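You operate a simulated robot arm through the tools that you are given. There is no shell and no other tool.

The job below is to be done with a simulated robot arm. You get a single attempt, and the scene is never put back.

## Task
Release the stop button, zero the counter and jog to the target shown.
Fine: one press of the yellow box's reset button; touch no post with the arm; 9 jog presses at most; leave the arm enabled.

It is judged by the outcome, as a careful person would: the job done as asked, and still so three seconds after it is handed in. It fails if anything else is knocked over, pushed out of place, dropped, spilled or broken.

## Robot
A 7-joint arm with a two-finger parallel gripper, fixed in place. Base frame: the origin is at the foot of the arm, x ahead of it, y to its left, z up; the work surface is at about z = 79.2. Units: cm, rad, N and s.
Its first joint turns from -2.897 to 2.897 rad. Payload 4.4 kg.
Tool frame: the origin (TCP) lies between the finger pads and is the grasp point; the fingertips stand 2.3 cm ahead of it; z points along the fingers, y is the line along which they close. The gripper opens to 9.4 cm. The fingers are 3.8 cm wide and 1 cm thick; the gripper's body (5.4 by 9.6 cm) begins 3.9 cm behind the TCP.
Orientation is that of the tool frame in the base frame, as a unit quaternion [w, x, y, z]. With the fingers straight down and closing along the base's y, the tool's x points along the base's -x, its y along +y and its z along -z.

## Interface
- The arm moves only by the tool apply_moves. Its argument "plan" is a list of rows, each an object (a shift or turn left out is 0, a gripper value left out holds the last) with "rot": the turn, a rotation vector about the tool's x, y, z in rad, a list of three; "offset": the shift along the tool's x, y, z in cm, a list of three; "gripper": the finger opening in cm, from 0 to 9.4. In form: [{"rot": [wx, wy, wz], "offset": [dx, dy, dz], "gripper": gripper}, ...]. A call has 1 to 20 rows; each row shifts and turns the commanded pose from where the row before left it, along the tool's axes as they then stand. Rows are played at 5 a second. More than 5 cm and 0.15 rad between two rows, or a gripper value outside its range, and nothing of the call is played. A pose out of reach is approached as far as the arm can. The call stops where the force on the tool passes 40 N (or 10 N more than at its start, if that is more) or the arm is blocked; 0.2 s more then pass. Each finger travels about 7.2 cm/s and halts on what it meets, pressing with about 32 N; the grip force reading is that of the motor and also rises with nothing between the fingers. The clock runs only during rows and for 0.2 s after the last one: add rows that do not move to give the fingers time. The reply holds the time, the measured pose of the TCP, the force on the tool along the base axes, the opening and the grip force, in the units named above and with some noise, with the torque about the TCP (base axes, N m) and any sound that the robot's microphone picked up.
- Cameras (640 x 400 px; columns grow to the right, rows downward): "scene" is fixed at [39.96, 65.12, 155.41]; the picture's right is [-0.73, -0.68, 0.00], its down [-0.47, 0.50, -0.73] and it looks along [0.50, -0.53, -0.68] (base axes); focal length 342 px, centre (320, 200). "wrist" rides on the gripper at [8.6, 1.6, -7.4] in the tool frame; the picture's right is [-0.18, 0.98, 0.00], its down [-0.58, -0.11, -0.81] and it looks along [-0.79, -0.15, 0.59] (tool axes); focal length 243 px, centre (320, 200). There is no depth. A picture from a camera that has moved, and an enlarged one, comes with that camera's place and axes in the base frame and with its lens.
- capture(camera): a new picture of that camera. No time passes.
- close_up(camera, box): a new picture of the part [left, top, right, bottom] of that camera's present view, enlarged. No time passes.
- close_job(): hands the job in; it is judged then, once.

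Nothing tells you positions but the pictures and the camera data. Unless the task says otherwise, let go and move clear before handing in.

The tools are called as a command line: name --argument value ..., lists and objects as JSON in quotes. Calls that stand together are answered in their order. apply_moves: Moves the arm, as the interface text tells. Its arguments: {"type":"object","properties":{"plan":{"type":"array"}},"required":["plan"]} The other tools are called the same way: capture (camera) takes a picture; close_up (camera, box) takes an enlarged picture of a part of a camera's view; close_job () hands the job in.

At the start:

```text
time_s: 0.0
ee_pos: [76.65, 24.62, 119.1]
tcp_rot: [0.0, 0.0, 1.0, 0.0]
contact_force: [-0.8, -0.1, 0.0]
wrist_torque: [0.01, 0.02, 0.01]
opening: 9.41
finger_force: 0.0
```

scene: 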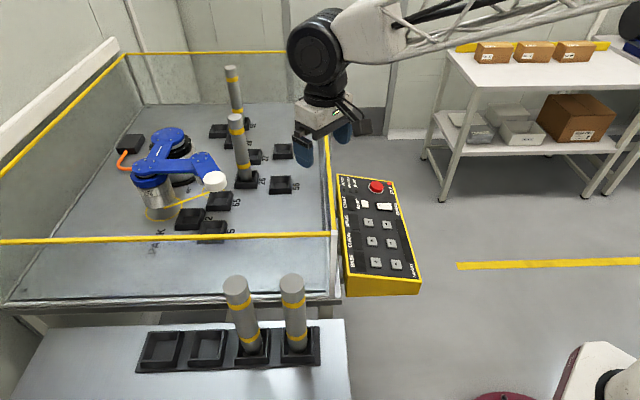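
wrist: 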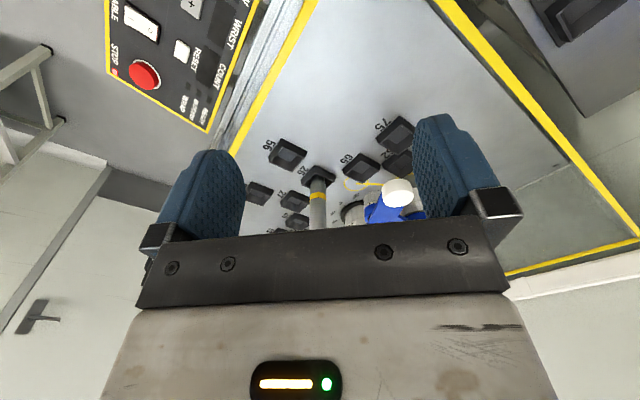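

I see a yellow control box with a red stop button, a reset and jog buttons, next to a fenced cell holding a small blue robot arm, numbered stands and posts. I'll look at the panel and cell enlarged first.

close_up --camera "scene" --box '[320, 165, 440, 300]'

close_up --camera "scene" --box '[100, 100, 330, 260]'

close_up --camera "wrist" --box '[90, 0, 270, 140]'

close_up --camera "wrist" --box '[230, 90, 440, 240]'

```text
2.96 times, centred on (380, 232) of scene
camera zoom: at [39.96, 65.12, 155.41], right [-0.73, -0.68, 0.0], down [-0.47, 0.5, -0.73], along [0.5, -0.53, -0.68], focal length 1014 px, centre (142, 104)
```

zoom: 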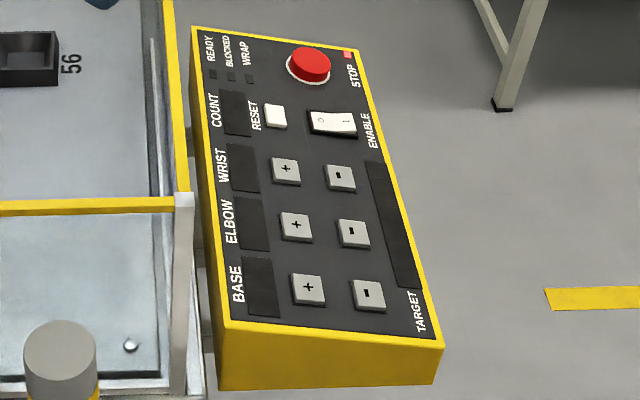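

```text
2.50 times, centred on (215, 180) of scene
camera zoom: at [39.96, 65.12, 155.41], right [-0.73, -0.68, 0.0], down [-0.47, 0.5, -0.73], along [0.5, -0.53, -0.68], focal length 856 px, centre (582, 250)
```

zoom: 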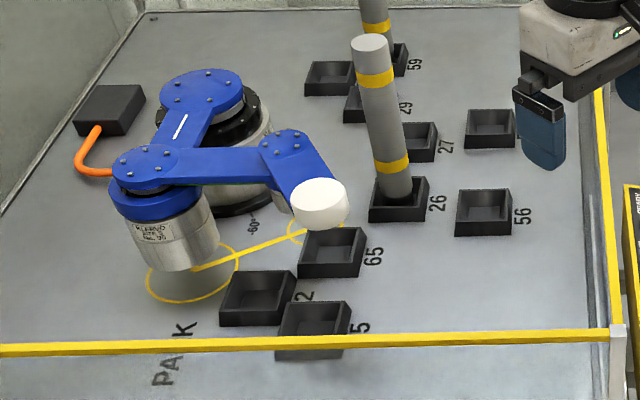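

```text
2.86 times, centred on (180, 70) of wrist
camera zoom: at [68.08, 26.38, 126.45], right [0.18, 0.98, 0.0], down [0.58, -0.11, 0.81], along [0.79, -0.15, -0.59], focal length 693 px, centre (720, 571)
```

zoom: 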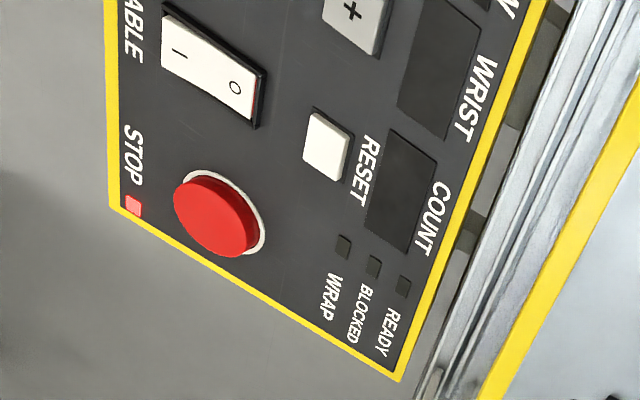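

```text
2.67 times, centred on (335, 165) of wrist
camera zoom: at [68.08, 26.38, 126.45], right [0.18, 0.98, 0.0], down [0.58, -0.11, 0.81], along [0.79, -0.15, -0.59], focal length 647 px, centre (280, 293)
```

zoom: 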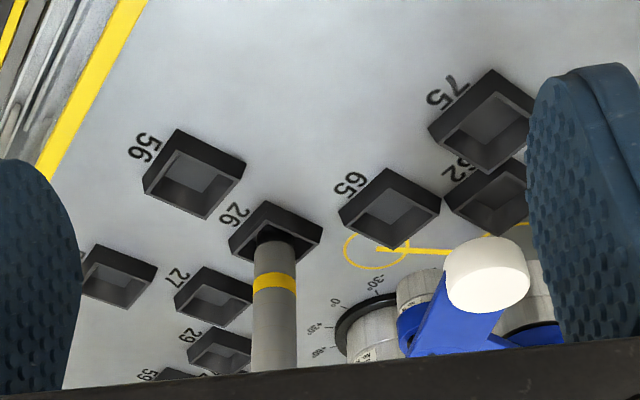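

The stop lamp is lit and the displays are dark. I place the panel centre roughly at (74, 7, 86), turned about 45°, with the stop button near (82, -5, 87). I'll bring the wrist camera over the panel for a better look, staying high.

apply_moves --plan '[{"offset": [1.5, -3.66, 0.3]}, {"offset": [1.5, -3.66, 0.3]}, {"offset": [1.5, -3.66, 0.3]}, {"offset": [1.5, -3.66, 0.3]}, {"offset": [1.5, -3.66, 0.3]}, {"offset": [1.5, -3.66, 0.3]}, {"offset": [1.5, -3.66, 0.3]}, {"rot": [0, 0, -0.131]}, {"rot": [0, 0, -0.131]}, {"rot": [0, 0, -0.131]}, {"rot": [0, 0, -0.131]}, {"rot": [0, 0, -0.131]}, {"rot": [0, 0, -0.13]}, {}]'

capture --camera "wrist"

capture --camera "scene"

```text
time_s: 3.0
ee_pos: [66.2, -1.0, 116.86]
tcp_rot: [0.0, -0.383, 0.924, 0.0]
contact_force: [0.4, 0.7, 0.5]
wrist_torque: [0.0, 0.02, 0.03]
opening: 9.37
finger_force: 0.0
```

```text
taken
camera wrist: at [58.96, -5.84, 124.38], right [-0.57, 0.82, 0.0], down [0.49, 0.33, 0.81], along [0.67, 0.46, -0.59], focal length 243 px, centre (320, 200)
```

wrist: 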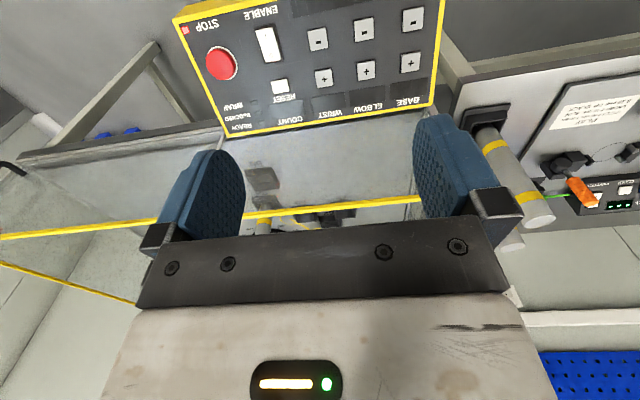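

```text
taken
```

scene: 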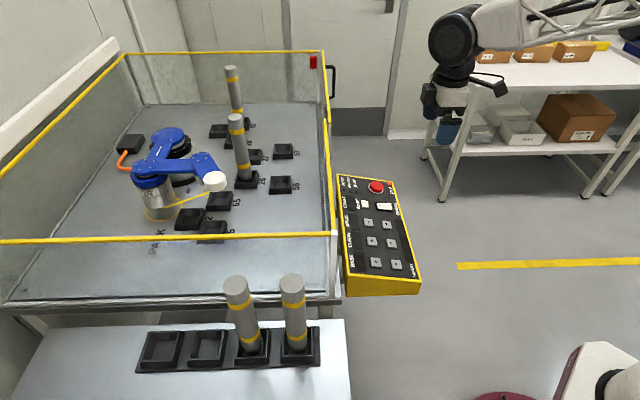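

The arm is clear and the panel is in view. There is another box and a notice to the right, so I'll enlarge those as well as the panel.

close_up --camera "wrist" --box '[160, 0, 460, 145]'

close_up --camera "wrist" --box '[440, 50, 640, 220]'

close_up --camera "wrist" --box '[175, 10, 295, 90]'

close_up --camera "scene" --box '[335, 170, 415, 220]'

close_up --camera "scene" --box '[160, 50, 330, 160]'

```text
2.13 times, centred on (310, 72) of wrist
camera zoom: at [58.96, -5.84, 124.38], right [-0.57, 0.82, 0.0], down [0.49, 0.33, 0.81], along [0.67, 0.46, -0.59], focal length 518 px, centre (341, 472)
```

zoom: 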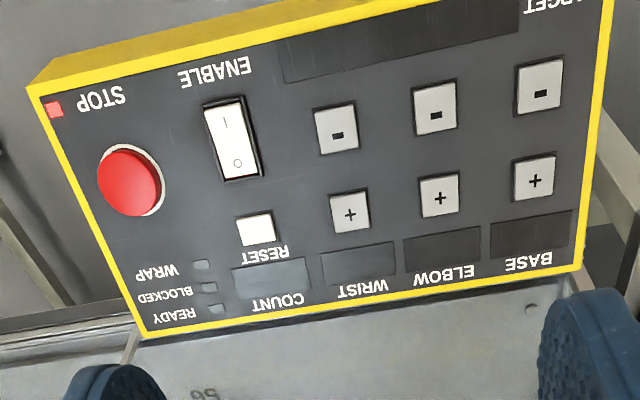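

```text
2.35 times, centred on (540, 135) of wrist
camera zoom: at [58.96, -5.84, 124.38], right [-0.57, 0.82, 0.0], down [0.49, 0.33, 0.81], along [0.67, 0.46, -0.59], focal length 571 px, centre (-198, 353)
```

zoom: 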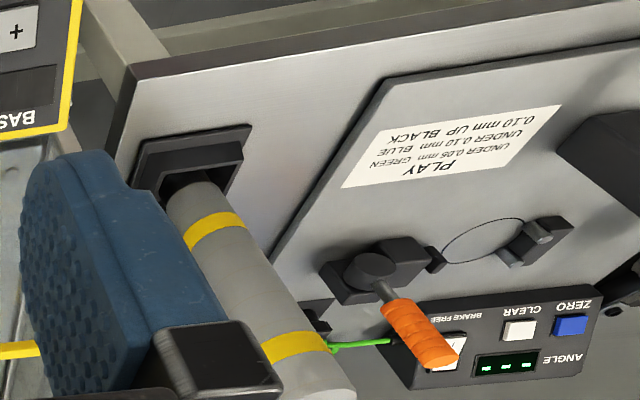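

```text
5.00 times, centred on (235, 50) of wrist
camera zoom: at [58.96, -5.84, 124.38], right [-0.57, 0.82, 0.0], down [0.49, 0.33, 0.81], along [0.67, 0.46, -0.59], focal length 1213 px, centre (745, 950)
```

zoom: 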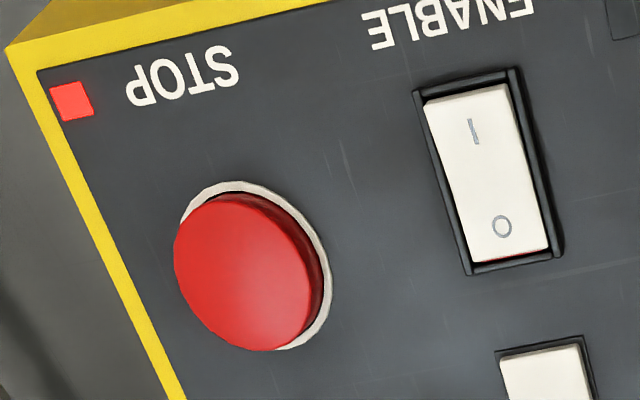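

```text
8.00 times, centred on (375, 195) of scene
camera zoom: at [39.96, 65.12, 155.41], right [-0.73, -0.68, 0.0], down [-0.47, 0.5, -0.73], along [0.5, -0.53, -0.68], focal length 2738 px, centre (-120, 240)
```

zoom: 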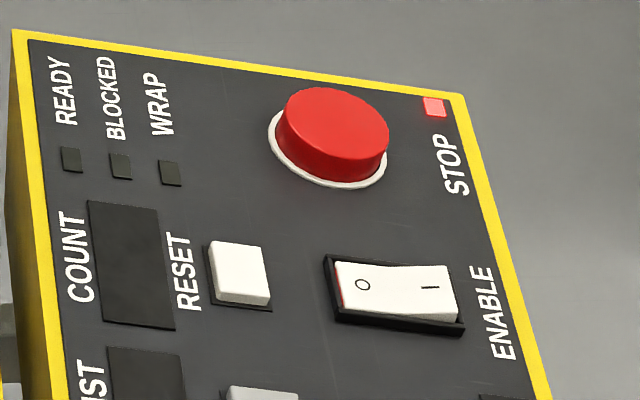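

```text
3.64 times, centred on (245, 105) of scene
camera zoom: at [39.96, 65.12, 155.41], right [-0.73, -0.68, 0.0], down [-0.47, 0.5, -0.73], along [0.5, -0.53, -0.68], focal length 1244 px, centre (593, 546)
```

zoom: 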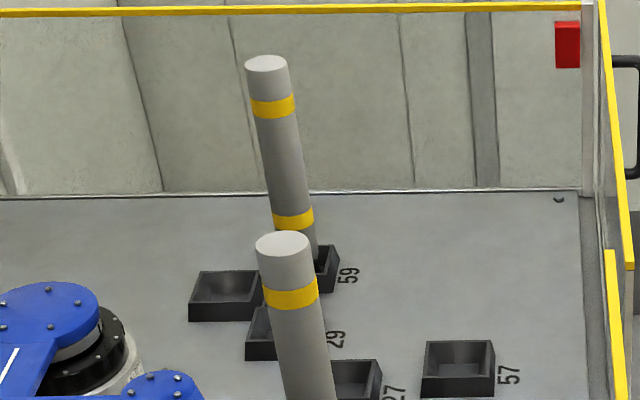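

The stop lamp is red and lit, and the panel is tilted about 10° toward (-x, -y). I triangulate the stop cap top at about (83.6, -8.7, 83.3), and the box to the right is a separate one I'll leave alone. Next I'll hover about 10 cm above the stop, with the tool square to the panel.

apply_moves --plan '[{"offset": [-0.66, -2.54, 3.07], "gripper": 7.5}, {"offset": [-0.66, -2.54, 3.07]}, {"offset": [-0.66, -2.54, 3.07]}, {"offset": [-0.66, -2.54, 3.07]}, {"offset": [-0.66, -2.54, 3.07]}, {"offset": [-0.66, -2.54, 3.07]}, {"offset": [-0.66, -2.54, 3.07]}, {"rot": [0, -0.0925, 0]}, {"rot": [0, -0.0925, 0]}, {}]'

capture --camera "wrist"

capture --camera "scene"

```text
time_s: 5.2
ee_pos: [82.06, -10.23, 95.33]
tcp_rot: [0.086, -0.381, 0.92, 0.036]
contact_force: [0.2, -0.2, -0.5]
wrist_torque: [-0.01, -0.02, 0.02]
opening: 7.48
finger_force: 0.0
```

```text
taken
camera wrist: at [73.92, -15.99, 101.15], right [-0.57, 0.82, 0.03], down [0.38, 0.22, 0.9], along [0.73, 0.52, -0.43], focal length 243 px, centre (320, 200)
```

wrist: 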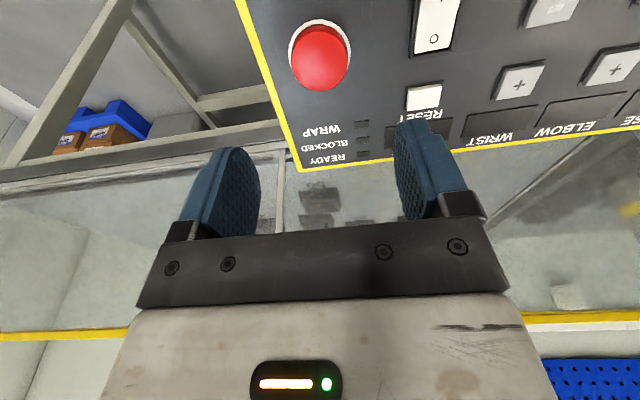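

```text
taken
```

scene: 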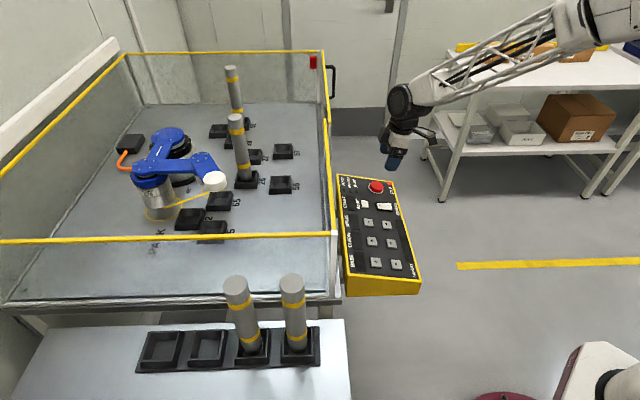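

I'm hovering over the stop, and the cap sits centred between the fingers in the wrist view. I'll enlarge both views to refine its height before lowering.

close_up --camera "wrist" --box '[240, 0, 440, 125]'

close_up --camera "scene" --box '[350, 130, 430, 220]'

```text
3.20 times, centred on (340, 62) of wrist
camera zoom: at [73.92, -15.99, 101.15], right [-0.57, 0.82, 0.03], down [0.38, 0.22, 0.9], along [0.73, 0.52, -0.43], focal length 776 px, centre (256, 640)
```

zoom: 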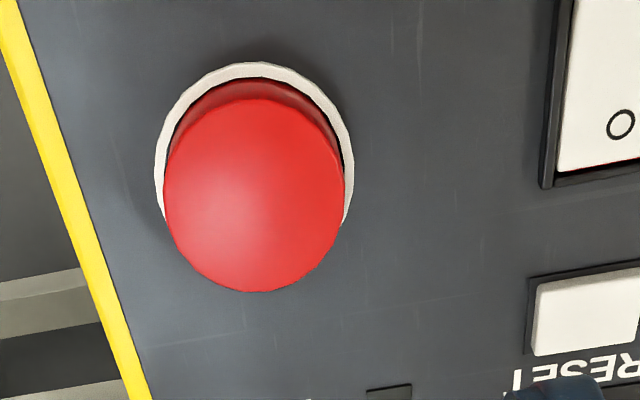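

```text
4.44 times, centred on (390, 175) of scene
camera zoom: at [39.96, 65.12, 155.41], right [-0.73, -0.68, 0.0], down [-0.47, 0.5, -0.73], along [0.5, -0.53, -0.68], focal length 1521 px, centre (9, 311)
```

zoom: 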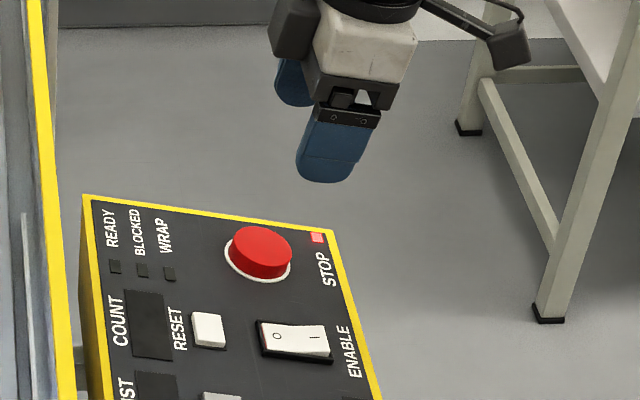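

The new view agrees with my estimate: the cap top is on the tool axis about 12.3 cm ahead of the TCP, 4.3 cm across and roughly 1.6 cm tall. I'll lower along the tool axis to bring the fingers either side of it.

apply_moves --plan '[{"offset": [0, 0, 2.5], "gripper": 6.5}, {"offset": [0, 0, 2.5]}, {"offset": [0, 0, 2.5]}, {"offset": [0, 0, 1.5]}, {"offset": [0, 0, 0.8]}, {"offset": [0, 0, 0.5]}, {}]'

capture --camera "wrist"

close_up --camera "scene" --box '[335, 145, 425, 220]'

```text
time_s: 6.8
ee_pos: [83.33, -8.94, 85.26]
tcp_rot: [0.085, -0.381, 0.92, 0.036]
contact_force: [0.0, 0.6, 0.6]
wrist_torque: [-0.03, 0.0, -0.01]
opening: 6.49
finger_force: 0.0
```

```text
taken
camera wrist: at [75.24, -14.69, 91.02], right [-0.57, 0.82, 0.03], down [0.38, 0.22, 0.9], along [0.73, 0.52, -0.44], focal length 243 px, centre (320, 200)
```

wrist: 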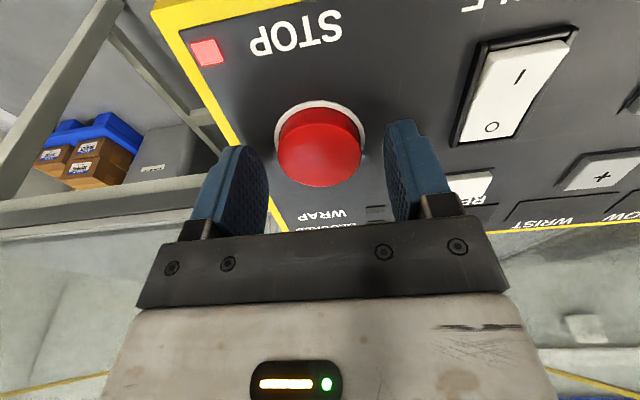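

```text
5.33 times, centred on (380, 182) of scene
camera zoom: at [39.96, 65.12, 155.41], right [-0.73, -0.68, 0.0], down [-0.47, 0.5, -0.73], along [0.5, -0.53, -0.68], focal length 1825 px, centre (0, 293)
```

zoom: 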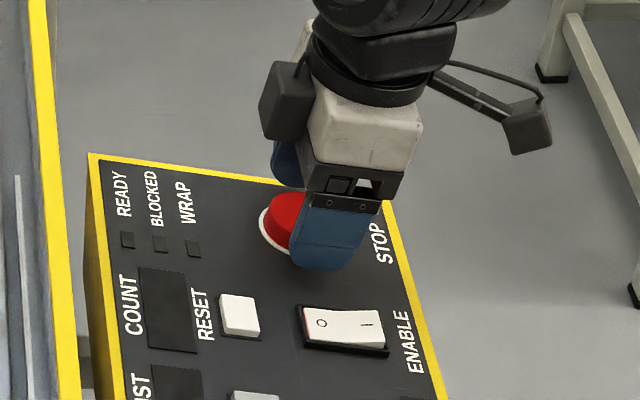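

The cap is centred between the fingertips, with its top level with the tips. I'll go about 1 cm further in small steps, then close on the cap.

apply_moves --plan '[{"offset": [0, 0, 0.3]}, {"offset": [0, 0, 0.3]}, {"offset": [0, 0, 0.3]}, {}]'

close_up --camera "wrist" --box '[180, 60, 500, 260]'

close_up --camera "scene" --box '[350, 160, 410, 210]'

```text
time_s: 7.8
ee_pos: [83.36, -8.91, 84.44]
tcp_rot: [0.086, -0.381, 0.92, 0.035]
contact_force: [-12.6, -10.9, 14.4]
wrist_torque: [0.4, 0.37, 0.61]
opening: 6.55
finger_force: 0.5
```

```text
2.00 times, centred on (340, 160) of wrist
camera zoom: at [75.39, -14.55, 90.22], right [-0.57, 0.82, 0.03], down [0.38, 0.22, 0.9], along [0.73, 0.52, -0.44], focal length 485 px, centre (280, 280)
```

zoom: 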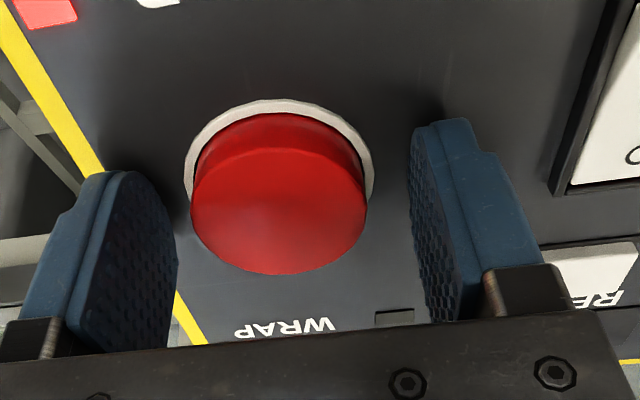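

```text
8.00 times, centred on (380, 185) of scene
camera zoom: at [39.96, 65.12, 155.41], right [-0.73, -0.68, 0.0], down [-0.47, 0.5, -0.73], along [0.5, -0.53, -0.68], focal length 2738 px, centre (-160, 320)
```

zoom: 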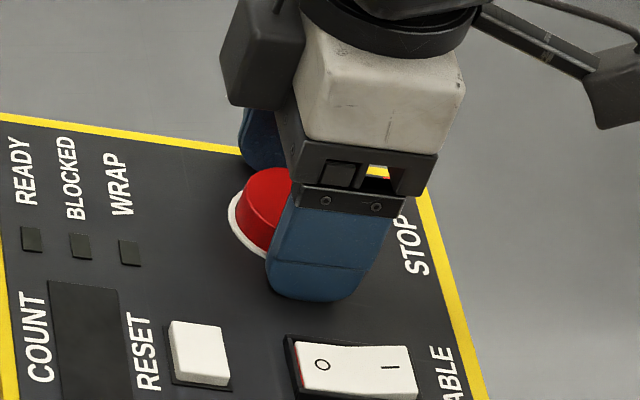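

The fingertips have just reached the panel face. I'll back off slightly and close on the cap.

apply_moves --plan '[{"offset": [0, 0, -0.25]}, {}, {"gripper": 5.0}, {"gripper": 4.0}, {"gripper": 3.8}, {}]'

close_up --camera "wrist" --box '[180, 60, 500, 260]'

```text
time_s: 9.2
ee_pos: [83.55, -8.79, 84.61]
tcp_rot: [0.085, -0.381, 0.92, 0.035]
contact_force: [9.5, -9.2, -1.2]
wrist_torque: [-0.16, -0.17, -0.09]
opening: 4.4
finger_force: 6.8
```

```text
2.00 times, centred on (340, 160) of wrist
camera zoom: at [75.37, -14.52, 90.39], right [-0.57, 0.82, 0.03], down [0.38, 0.22, 0.9], along [0.73, 0.52, -0.44], focal length 485 px, centre (280, 280)
```

zoom: 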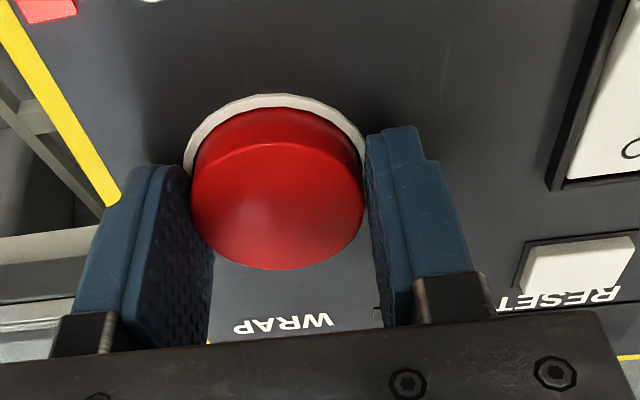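

The cap is gripped. I'll tighten and twist it clockwise as seen from above (positive about tool z), in small steps.

apply_moves --plan '[{"offset": [0, -0.08, 0], "gripper": 2.5}, {}, {"rot": [0, 0, 0.1]}, {"rot": [0, 0, 0.1]}, {"rot": [0, 0, 0.1]}, {"rot": [0, 0, 0.1]}, {}]'

capture --camera "wrist"

close_up --camera "scene" --box '[330, 165, 430, 300]'

```text
time_s: 10.8
ee_pos: [83.45, -8.8, 84.64]
tcp_rot: [0.076, -0.189, 0.978, 0.051]
contact_force: [2.3, -3.6, -0.6]
wrist_torque: [-0.1, -0.05, 0.08]
opening: 4.03
finger_force: 44.9
```

```text
taken
camera wrist: at [74.02, -11.35, 90.59], right [-0.2, 0.97, 0.1], down [0.47, 0.01, 0.88], along [0.86, 0.23, -0.46], focal length 243 px, centre (320, 200)
```

wrist: 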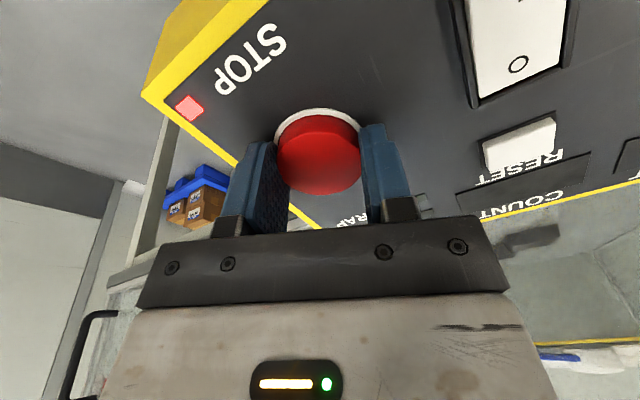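

```text
2.96 times, centred on (380, 232) of scene
camera zoom: at [39.96, 65.12, 155.41], right [-0.73, -0.68, 0.0], down [-0.47, 0.5, -0.73], along [0.5, -0.53, -0.68], focal length 1014 px, centre (142, 104)
```

zoom: 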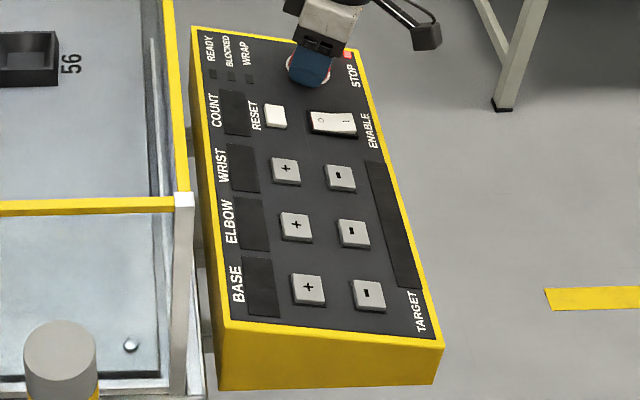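

The cap turns with little torque and the stop lamp is still lit. I'll keep twisting the same way.

apply_moves --plan '[{"rot": [0, 0, 0.1]}, {"rot": [0, 0, 0.1]}, {"rot": [0, 0, 0.1]}, {"rot": [0, 0, 0.1]}, {"rot": [0, 0, 0.1]}, {}]'

capture --camera "wrist"

close_up --camera "scene" --box '[330, 165, 430, 300]'

```text
time_s: 12.2
ee_pos: [83.43, -8.72, 84.73]
tcp_rot: [0.061, 0.058, 0.994, 0.07]
contact_force: [-2.0, 14.4, 0.9]
wrist_torque: [0.3, 0.01, 0.17]
opening: 4.03
finger_force: 45.2
```

```text
taken
camera wrist: at [74.25, -7.07, 91.24], right [0.29, 0.94, 0.16], down [0.46, -0.28, 0.84], along [0.84, -0.17, -0.51], focal length 243 px, centre (320, 200)
```

wrist: 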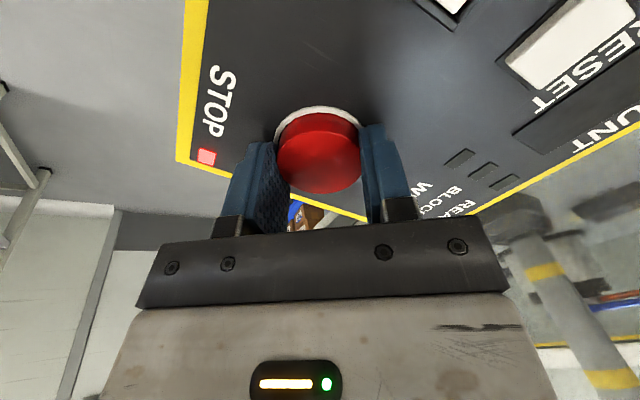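

```text
2.96 times, centred on (380, 232) of scene
camera zoom: at [39.96, 65.12, 155.41], right [-0.73, -0.68, 0.0], down [-0.47, 0.5, -0.73], along [0.5, -0.53, -0.68], focal length 1014 px, centre (142, 104)
```

zoom: 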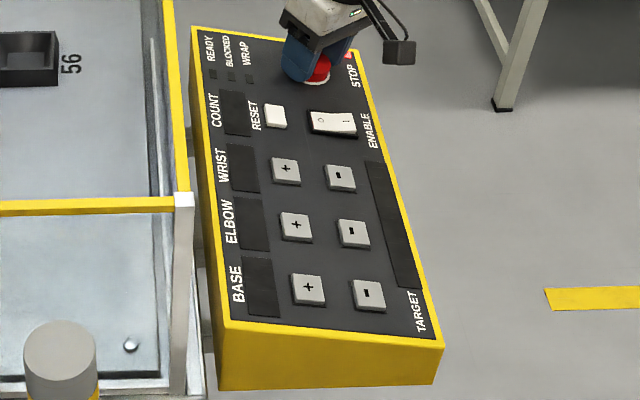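

After 0.9 rad of twist the lamp is still lit and no stop was felt, so I'll try gently pulling the cap outward while it is held.

apply_moves --plan '[{"offset": [0, 0, -0.2]}, {"offset": [0, 0, -0.2]}, {"offset": [0, 0, -0.2]}, {}]'

capture --camera "wrist"

```text
time_s: 13.2
ee_pos: [83.46, -8.92, 85.22]
tcp_rot: [0.061, 0.057, 0.994, 0.069]
contact_force: [14.3, 10.7, -20.1]
wrist_torque: [0.46, -0.28, 0.38]
opening: 3.92
finger_force: 44.6
```

```text
taken
camera wrist: at [74.16, -7.19, 91.76], right [0.28, 0.94, 0.16], down [0.46, -0.28, 0.84], along [0.84, -0.17, -0.51], focal length 243 px, centre (320, 200)
```

wrist: 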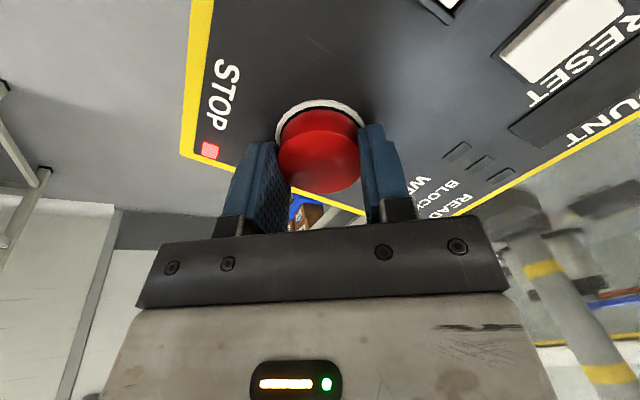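

The cap seems to be rising with the fingers against about 25 N. I'll keep pulling in small steps.

apply_moves --plan '[{"offset": [0, 0, -0.15]}, {"offset": [0, 0, -0.15]}, {"offset": [0, 0, -0.15]}, {}]'

capture --camera "wrist"

```text
time_s: 14.2
ee_pos: [83.29, -9.01, 85.57]
tcp_rot: [0.061, 0.058, 0.994, 0.069]
contact_force: [8.0, -2.7, -31.1]
wrist_torque: [0.1, -0.16, 0.3]
opening: 3.86
finger_force: 45.0
```

```text
taken
camera wrist: at [74.02, -7.24, 92.17], right [0.29, 0.94, 0.16], down [0.46, -0.28, 0.84], along [0.84, -0.17, -0.51], focal length 243 px, centre (320, 200)
```

wrist: 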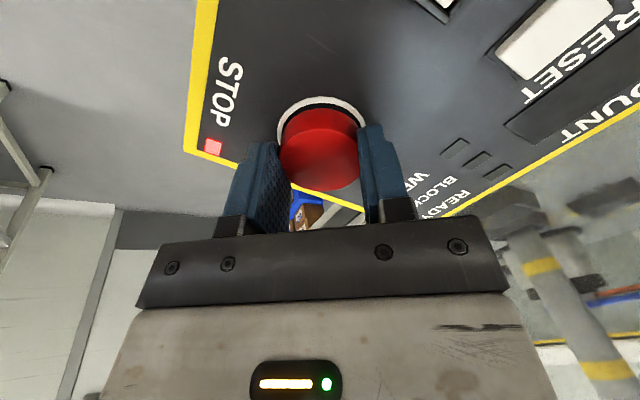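

I'll enlarge to see whether the cap is rising or the fingers are slipping.

close_up --camera "wrist" --box '[180, 60, 500, 260]'

close_up --camera "scene" --box '[350, 160, 410, 210]'

```text
2.00 times, centred on (340, 160) of wrist
camera zoom: at [74.02, -7.24, 92.17], right [0.29, 0.94, 0.16], down [0.46, -0.28, 0.84], along [0.84, -0.17, -0.51], focal length 485 px, centre (280, 280)
```

zoom: 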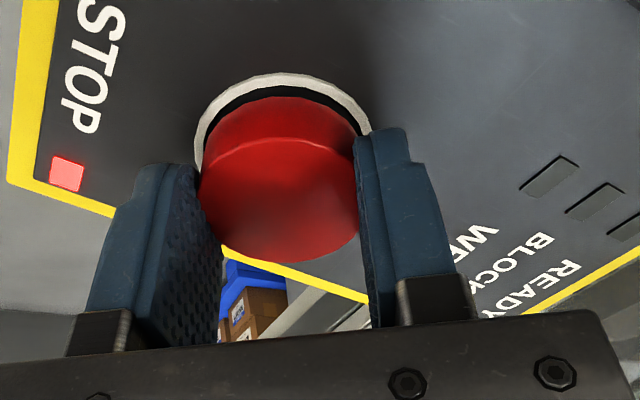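

```text
8.00 times, centred on (380, 185) of scene
camera zoom: at [39.96, 65.12, 155.41], right [-0.73, -0.68, 0.0], down [-0.47, 0.5, -0.73], along [0.5, -0.53, -0.68], focal length 2738 px, centre (-160, 320)
```

zoom: 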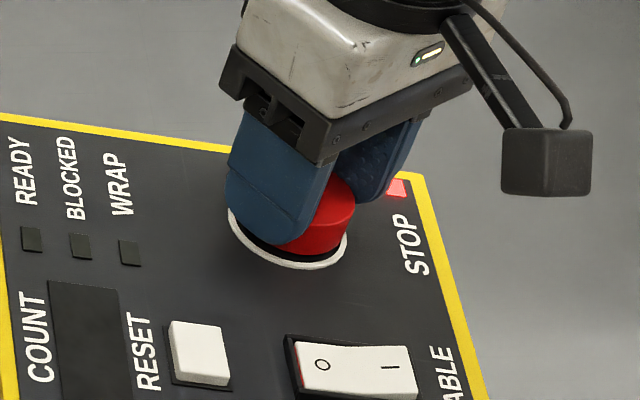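

The cap is clearly coming out: a dark neck shows beneath it. I'll pull further.

apply_moves --plan '[{"offset": [0, 0, -0.1]}, {"offset": [0, 0, -0.1]}, {"offset": [0, 0, -0.1]}, {}]'

capture --camera "wrist"

capture --camera "scene"

```text
time_s: 15.2
ee_pos: [83.14, -9.14, 85.81]
tcp_rot: [0.061, 0.057, 0.994, 0.069]
contact_force: [-9.2, -7.7, -32.6]
wrist_torque: [-0.03, 0.24, 0.31]
opening: 3.89
finger_force: 45.0
```

```text
taken
camera wrist: at [74.04, -7.28, 92.48], right [0.29, 0.94, 0.16], down [0.46, -0.28, 0.84], along [0.84, -0.17, -0.51], focal length 243 px, centre (320, 200)
```

wrist: 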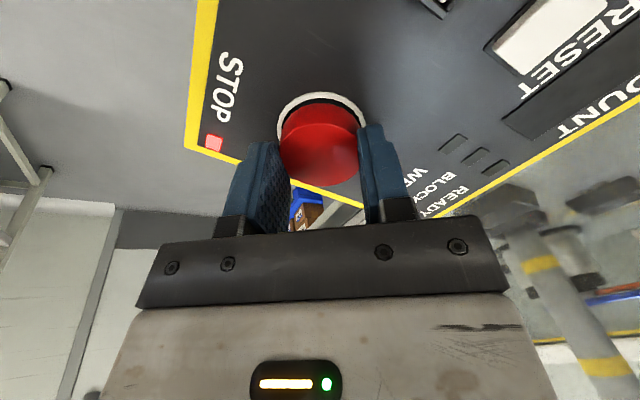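

```text
taken
```

scene: 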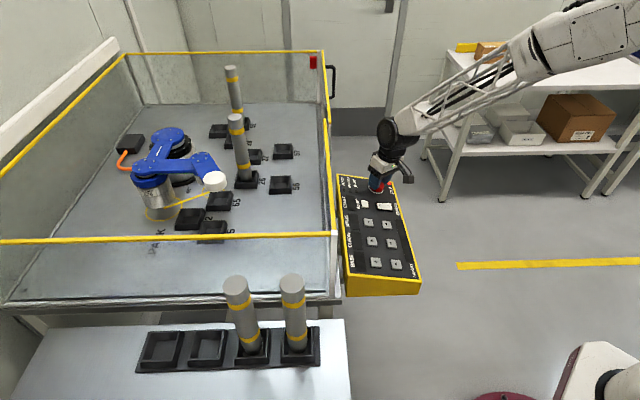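

The lamp is still lit and the fingers may be slipping. I'll release and see what position the cap takes.

apply_moves --plan '[{"gripper": 6.5}, {}, {}, {"offset": [0, 0, -2.0]}, {"offset": [0, 0, -3.0]}, {}]'

close_up --camera "wrist" --box '[180, 0, 500, 200]'

close_up --camera "scene" --box '[340, 165, 420, 215]'

```text
time_s: 16.6
ee_pos: [82.5, -9.76, 90.87]
tcp_rot: [0.061, 0.058, 0.994, 0.068]
contact_force: [0.1, 0.2, -0.1]
wrist_torque: [-0.02, 0.03, 0.0]
opening: 6.5
finger_force: 0.1
```

```text
2.00 times, centred on (340, 100) of wrist
camera zoom: at [73.36, -8.02, 97.5], right [0.28, 0.94, 0.16], down [0.46, -0.28, 0.84], along [0.84, -0.17, -0.51], focal length 485 px, centre (280, 400)
```

zoom: 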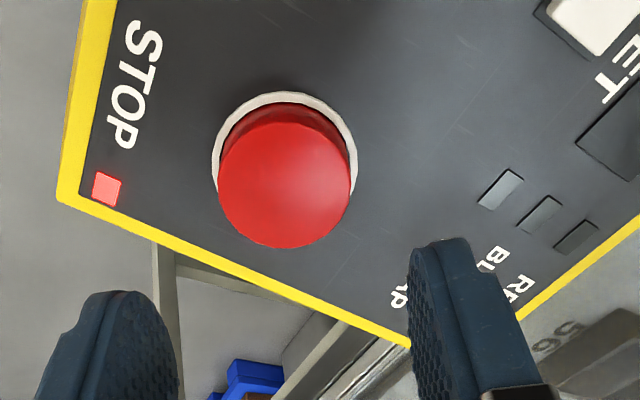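

```text
8.00 times, centred on (380, 190) of scene
camera zoom: at [39.96, 65.12, 155.41], right [-0.73, -0.68, 0.0], down [-0.47, 0.5, -0.73], along [0.5, -0.53, -0.68], focal length 2738 px, centre (-160, 280)
```

zoom: 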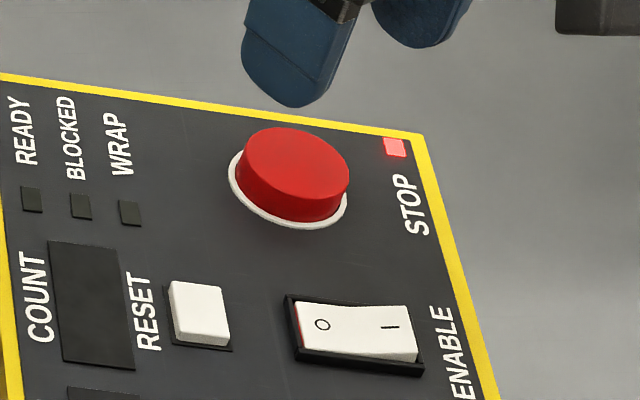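

The cap has sprung back down, so a pull within my grip limit is not enough by itself. The twist felt free, so I'll turn the tool back and regrip so that I can turn the cap further in one go.

apply_moves --plan '[{"rot": [0, 0, -0.14]}, {"rot": [0, 0, -0.14]}, {"rot": [0, 0, -0.14]}, {"rot": [0, 0, -0.14]}, {"rot": [0, 0, -0.14]}, {"rot": [0, 0, -0.14]}, {"rot": [0, 0, -0.14]}, {"rot": [0, 0, -0.14]}, {"rot": [0, 0, -0.14]}, {"rot": [0, 0, -0.14]}, {"rot": [0, 0, -0.14]}, {}]'

capture --camera "wrist"

```text
time_s: 19.2
ee_pos: [82.66, -9.74, 90.83]
tcp_rot: [0.092, -0.652, 0.753, 0.007]
contact_force: [0.0, 0.1, -0.2]
wrist_torque: [0.01, -0.01, 0.0]
opening: 6.5
finger_force: 0.0
```

```text
taken
camera wrist: at [79.02, -18.8, 96.79], right [-0.94, 0.33, -0.08], down [0.08, 0.45, 0.89], along [0.33, 0.83, -0.45], focal length 243 px, centre (320, 200)
```

wrist: 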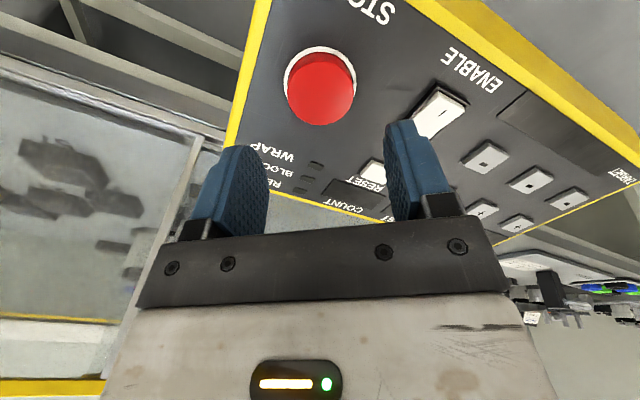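

The cap is still on the tool axis. I'll descend and regrip.

apply_moves --plan '[{"offset": [0, 0, 2.5]}, {"offset": [0, 0, 2.3]}, {"offset": [0, 0, 0.8]}, {"offset": [0, 0, 0.5]}, {}, {"offset": [0, 0, 0.15]}, {}, {"gripper": 4.5}, {"gripper": 2.0}, {}, {}]'

close_up --camera "wrist" --box '[180, 60, 500, 260]'

```text
time_s: 21.6
ee_pos: [83.36, -8.77, 84.68]
tcp_rot: [0.092, -0.651, 0.754, 0.006]
contact_force: [-0.9, 0.8, 0.0]
wrist_torque: [-0.05, -0.29, 0.21]
opening: 3.86
finger_force: 44.6
```

```text
2.00 times, centred on (340, 160) of wrist
camera zoom: at [79.75, -17.91, 90.59], right [-0.94, 0.33, -0.08], down [0.08, 0.45, 0.89], along [0.33, 0.83, -0.45], focal length 485 px, centre (280, 280)
```

zoom: 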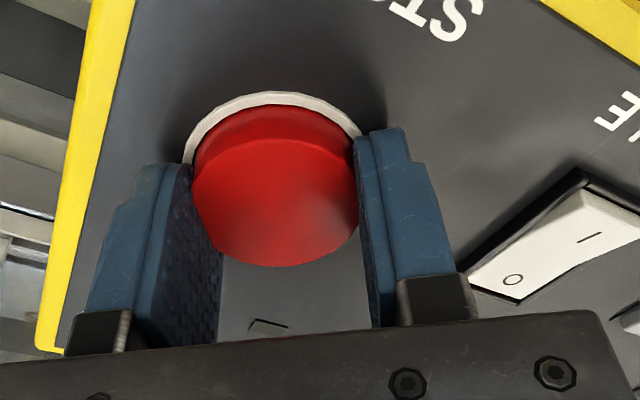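

Gripped fully. Now a long clockwise twist.

apply_moves --plan '[{"rot": [0, 0, 0.12]}, {"rot": [0, 0, 0.12]}, {"rot": [0, 0, 0.12]}, {"rot": [0, 0, 0.12]}, {"rot": [0, 0, 0.12]}, {"rot": [0, 0, 0.12]}, {"rot": [0, 0, 0.12]}, {"rot": [0, 0, 0.12]}, {}]'

apply_moves --plan '[{"rot": [0, 0, 0.12]}, {"rot": [0, 0, 0.12]}, {"rot": [0, 0, 0.12]}, {"rot": [0, 0, 0.12]}, {"rot": [0, 0, 0.12]}, {"rot": [0, 0, 0.12]}, {}]'

capture --camera "wrist"

close_up --camera "scene" --box '[330, 165, 430, 300]'

```text
time_s: 23.6
ee_pos: [83.42, -8.88, 84.8]
tcp_rot: [0.079, -0.228, 0.969, 0.048]
contact_force: [-14.9, 14.9, -0.2]
wrist_torque: [0.24, 0.35, 0.14]
opening: 4.04
finger_force: 45.4
```

```text
time_s: 25.2
ee_pos: [83.48, -8.89, 84.73]
tcp_rot: [0.057, 0.129, 0.987, 0.073]
contact_force: [2.3, 7.2, 1.9]
wrist_torque: [0.43, -0.16, -0.04]
opening: 3.87
finger_force: 45.6
```

```text
taken
camera wrist: at [74.69, -6.03, 91.56], right [0.42, 0.89, 0.17], down [0.43, -0.36, 0.83], along [0.8, -0.27, -0.53], focal length 243 px, centre (320, 200)
```

wrist: 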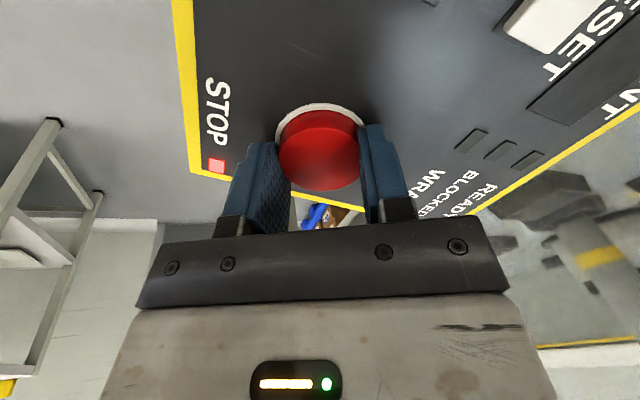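

```text
2.96 times, centred on (380, 232) of scene
camera zoom: at [39.96, 65.12, 155.41], right [-0.73, -0.68, 0.0], down [-0.47, 0.5, -0.73], along [0.5, -0.53, -0.68], focal length 1014 px, centre (142, 104)
```

zoom: 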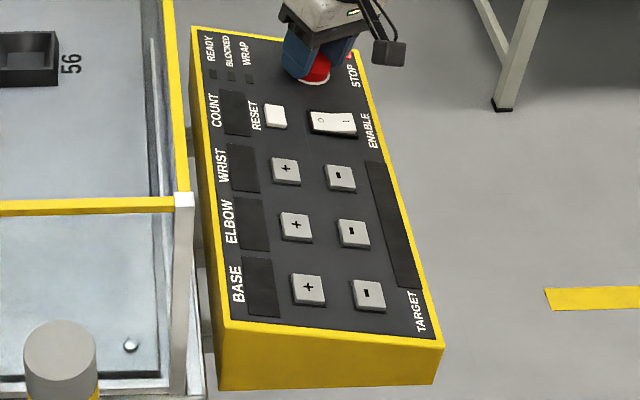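

A 1.7 rad clockwise twist met almost no torque and the lamp stays lit. I'll regrip here and try the same turn counter-clockwise.

apply_moves --plan '[{"gripper": 6.0}, {}, {}, {"gripper": 4.5}, {"gripper": 1.5}, {}, {}, {"rot": [0, 0, -0.12]}, {"rot": [0, 0, -0.12]}, {"rot": [0, 0, -0.12]}, {"rot": [0, 0, -0.12]}, {}]'

capture --camera "wrist"

apply_moves --plan '[{"rot": [0, 0, -0.12]}, {"rot": [0, 0, -0.12]}, {"rot": [0, 0, -0.12]}, {"rot": [0, 0, -0.12]}, {"rot": [0, 0, -0.12]}, {"rot": [0, 0, -0.12]}, {}]'

capture --camera "wrist"

```text
time_s: 27.8
ee_pos: [83.39, -8.88, 84.64]
tcp_rot: [0.073, -0.112, 0.989, 0.058]
contact_force: [-0.8, 5.6, 1.0]
wrist_torque: [0.38, 0.12, 0.09]
opening: 3.88
finger_force: 45.0
```

```text
taken
camera wrist: at [73.82, -10.1, 90.84], right [-0.05, 0.99, 0.12], down [0.48, -0.09, 0.87], along [0.88, 0.1, -0.47], focal length 243 px, centre (320, 200)
```

wrist: 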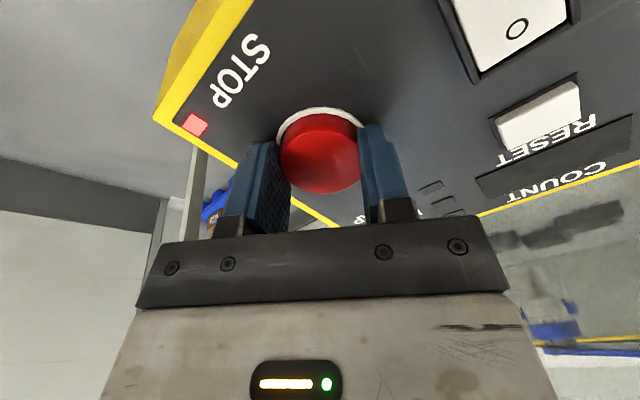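

```text
time_s: 29.4
ee_pos: [83.39, -8.93, 84.69]
tcp_rot: [0.087, -0.454, 0.887, 0.028]
contact_force: [-9.4, 12.1, 1.7]
wrist_torque: [0.01, -0.08, 0.39]
opening: 3.87
finger_force: 44.9
```

```text
taken
camera wrist: at [76.26, -15.69, 90.45], right [-0.69, 0.72, 0.0], down [0.32, 0.3, 0.9], along [0.65, 0.62, -0.43], focal length 243 px, centre (320, 200)
```

wrist: 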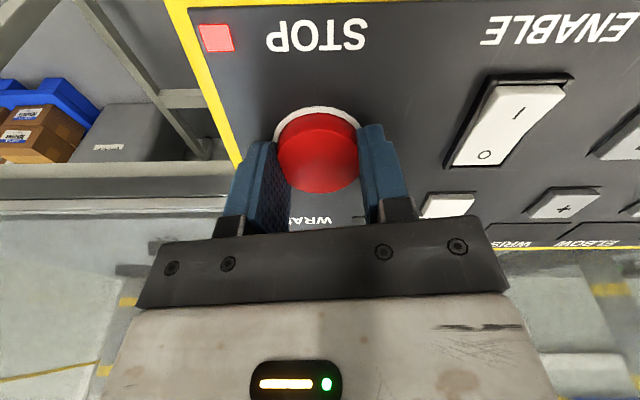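

Twisting either way does nothing, so this looks like a push-pull stop. I'll regrip as deep as possible, centred and square, and pull straight out.

apply_moves --plan '[{"gripper": 6.0}, {}, {}, {"offset": [0, 0.05, 0.15]}, {}]'

close_up --camera "wrist" --box '[180, 60, 500, 260]'

close_up --camera "scene" --box '[350, 160, 410, 210]'

```text
time_s: 30.6
ee_pos: [83.35, -8.96, 84.54]
tcp_rot: [0.088, -0.453, 0.887, 0.028]
contact_force: [0.0, -0.2, -0.5]
wrist_torque: [0.0, 0.02, -0.03]
opening: 6.01
finger_force: 0.1
```

```text
2.00 times, centred on (340, 160) of wrist
camera zoom: at [76.26, -15.68, 90.33], right [-0.69, 0.72, 0.0], down [0.32, 0.3, 0.9], along [0.65, 0.62, -0.43], focal length 485 px, centre (280, 280)
```

zoom: 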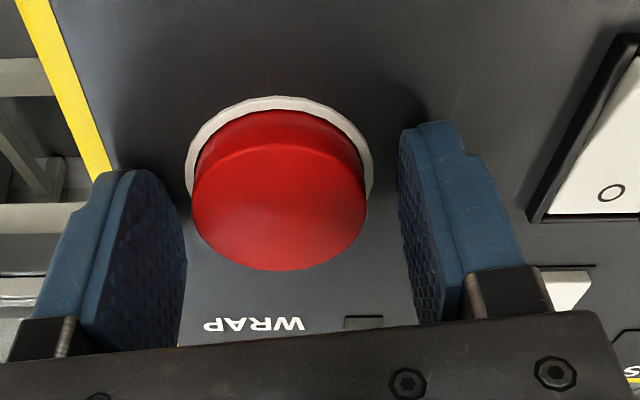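

```text
8.00 times, centred on (380, 185) of scene
camera zoom: at [39.96, 65.12, 155.41], right [-0.73, -0.68, 0.0], down [-0.47, 0.5, -0.73], along [0.5, -0.53, -0.68], focal length 2738 px, centre (-160, 320)
```

zoom: 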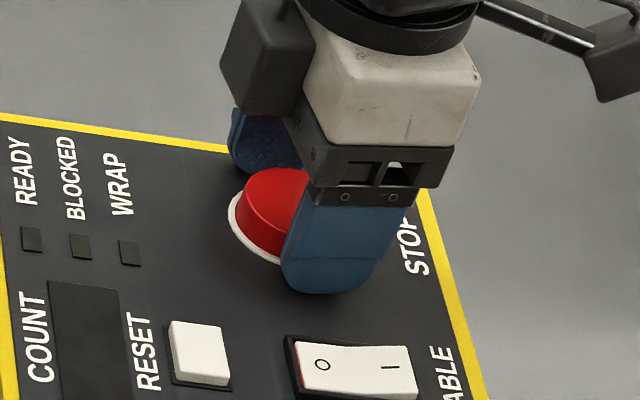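

The grip is centred and the tips are just clear of the panel. I'll close hard and pull straight out along the button axis in fine steps.

apply_moves --plan '[{"gripper": 4.0}, {"gripper": 0.5}, {}, {}]'

apply_moves --plan '[{"offset": [0, 0, -0.15]}, {"offset": [0, 0, -0.15]}, {}]'

apply_moves --plan '[{"offset": [0, 0, -0.15]}, {"offset": [0, 0, -0.15]}, {}]'

close_up --camera "wrist" --box '[180, 0, 500, 200]'

```text
time_s: 31.6
ee_pos: [83.37, -8.81, 84.59]
tcp_rot: [0.088, -0.453, 0.887, 0.029]
contact_force: [-0.6, 1.7, -0.5]
wrist_torque: [-0.1, 0.19, 0.33]
opening: 3.84
finger_force: 45.2
```

```text
time_s: 32.4
ee_pos: [83.58, -8.87, 84.83]
tcp_rot: [0.088, -0.453, 0.887, 0.027]
contact_force: [-4.2, 8.7, -9.6]
wrist_torque: [-0.13, -0.19, 0.28]
opening: 3.83
finger_force: 44.5
```

```text
time_s: 33.2
ee_pos: [83.32, -8.84, 85.08]
tcp_rot: [0.087, -0.453, 0.887, 0.029]
contact_force: [-5.5, 6.5, -20.6]
wrist_torque: [-0.26, -0.21, 0.25]
opening: 3.83
finger_force: 45.4
```

```text
2.00 times, centred on (340, 100) of wrist
camera zoom: at [76.17, -15.74, 90.82], right [-0.69, 0.72, 0.01], down [0.32, 0.3, 0.9], along [0.65, 0.62, -0.43], focal length 485 px, centre (280, 400)
```

zoom: 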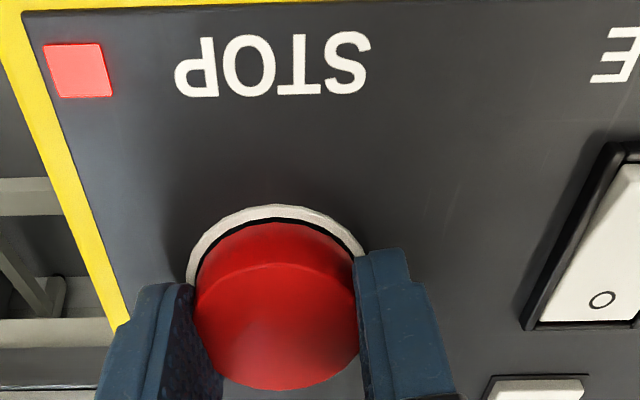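

The pull force builds evenly with the cap rising. I'll continue.

apply_moves --plan '[{"offset": [0, 0, -0.1]}, {"offset": [0, 0, -0.1]}, {}]'

apply_moves --plan '[{"offset": [0, 0, -0.1]}, {"offset": [0, 0, -0.1]}, {}]'

close_up --camera "wrist" --box '[180, 0, 500, 200]'

```text
time_s: 34.0
ee_pos: [83.25, -8.84, 85.28]
tcp_rot: [0.087, -0.453, 0.887, 0.029]
contact_force: [-12.1, -1.9, -29.9]
wrist_torque: [-0.44, 0.0, 0.29]
opening: 3.83
finger_force: 45.5
```

```text
time_s: 34.8
ee_pos: [83.25, -8.86, 85.61]
tcp_rot: [0.087, -0.454, 0.887, 0.028]
contact_force: [-11.1, 2.6, -32.6]
wrist_torque: [-0.27, 0.01, 0.32]
opening: 3.84
finger_force: 45.1
```

```text
2.00 times, centred on (340, 100) of wrist
camera zoom: at [76.15, -15.76, 91.26], right [-0.69, 0.72, 0.01], down [0.32, 0.3, 0.9], along [0.65, 0.62, -0.43], focal length 485 px, centre (280, 400)
```

zoom: 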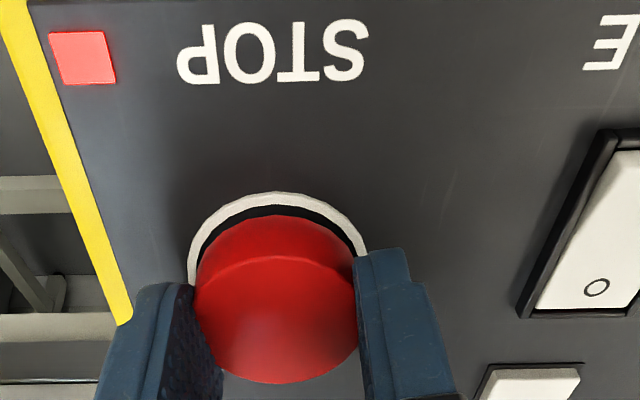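

The force is near 35 N with some sideways load. I'll ease the sideways part and pull a little more.

apply_moves --plan '[{"offset": [0.1, 0.1, 0]}, {"offset": [0, 0, -0.1]}, {"offset": [0, 0, -0.1]}, {}]'

apply_moves --plan '[{"offset": [0, 0, -0.1]}, {"offset": [0, 0, -0.1]}, {"offset": [0, 0, -0.1]}, {}]'

close_up --camera "wrist" --box '[180, 0, 500, 200]'

```text
time_s: 35.8
ee_pos: [83.32, -9.07, 85.75]
tcp_rot: [0.088, -0.453, 0.887, 0.028]
contact_force: [10.7, 18.7, -25.3]
wrist_torque: [0.16, -0.34, 0.3]
opening: 3.81
finger_force: 44.4
```

```text
time_s: 36.8
ee_pos: [83.07, -9.19, 86.0]
tcp_rot: [0.088, -0.454, 0.886, 0.028]
contact_force: [6.0, 9.6, -28.7]
wrist_torque: [-0.07, -0.18, 0.26]
opening: 3.81
finger_force: 44.8
```

```text
2.00 times, centred on (340, 100) of wrist
camera zoom: at [75.95, -15.95, 91.7], right [-0.69, 0.72, 0.01], down [0.32, 0.3, 0.9], along [0.65, 0.62, -0.43], focal length 485 px, centre (280, 400)
```

zoom: 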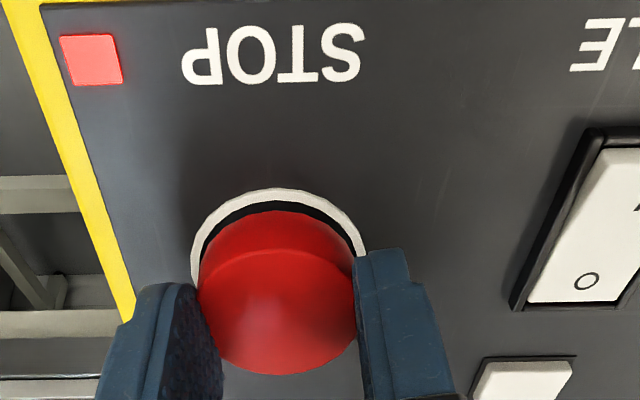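

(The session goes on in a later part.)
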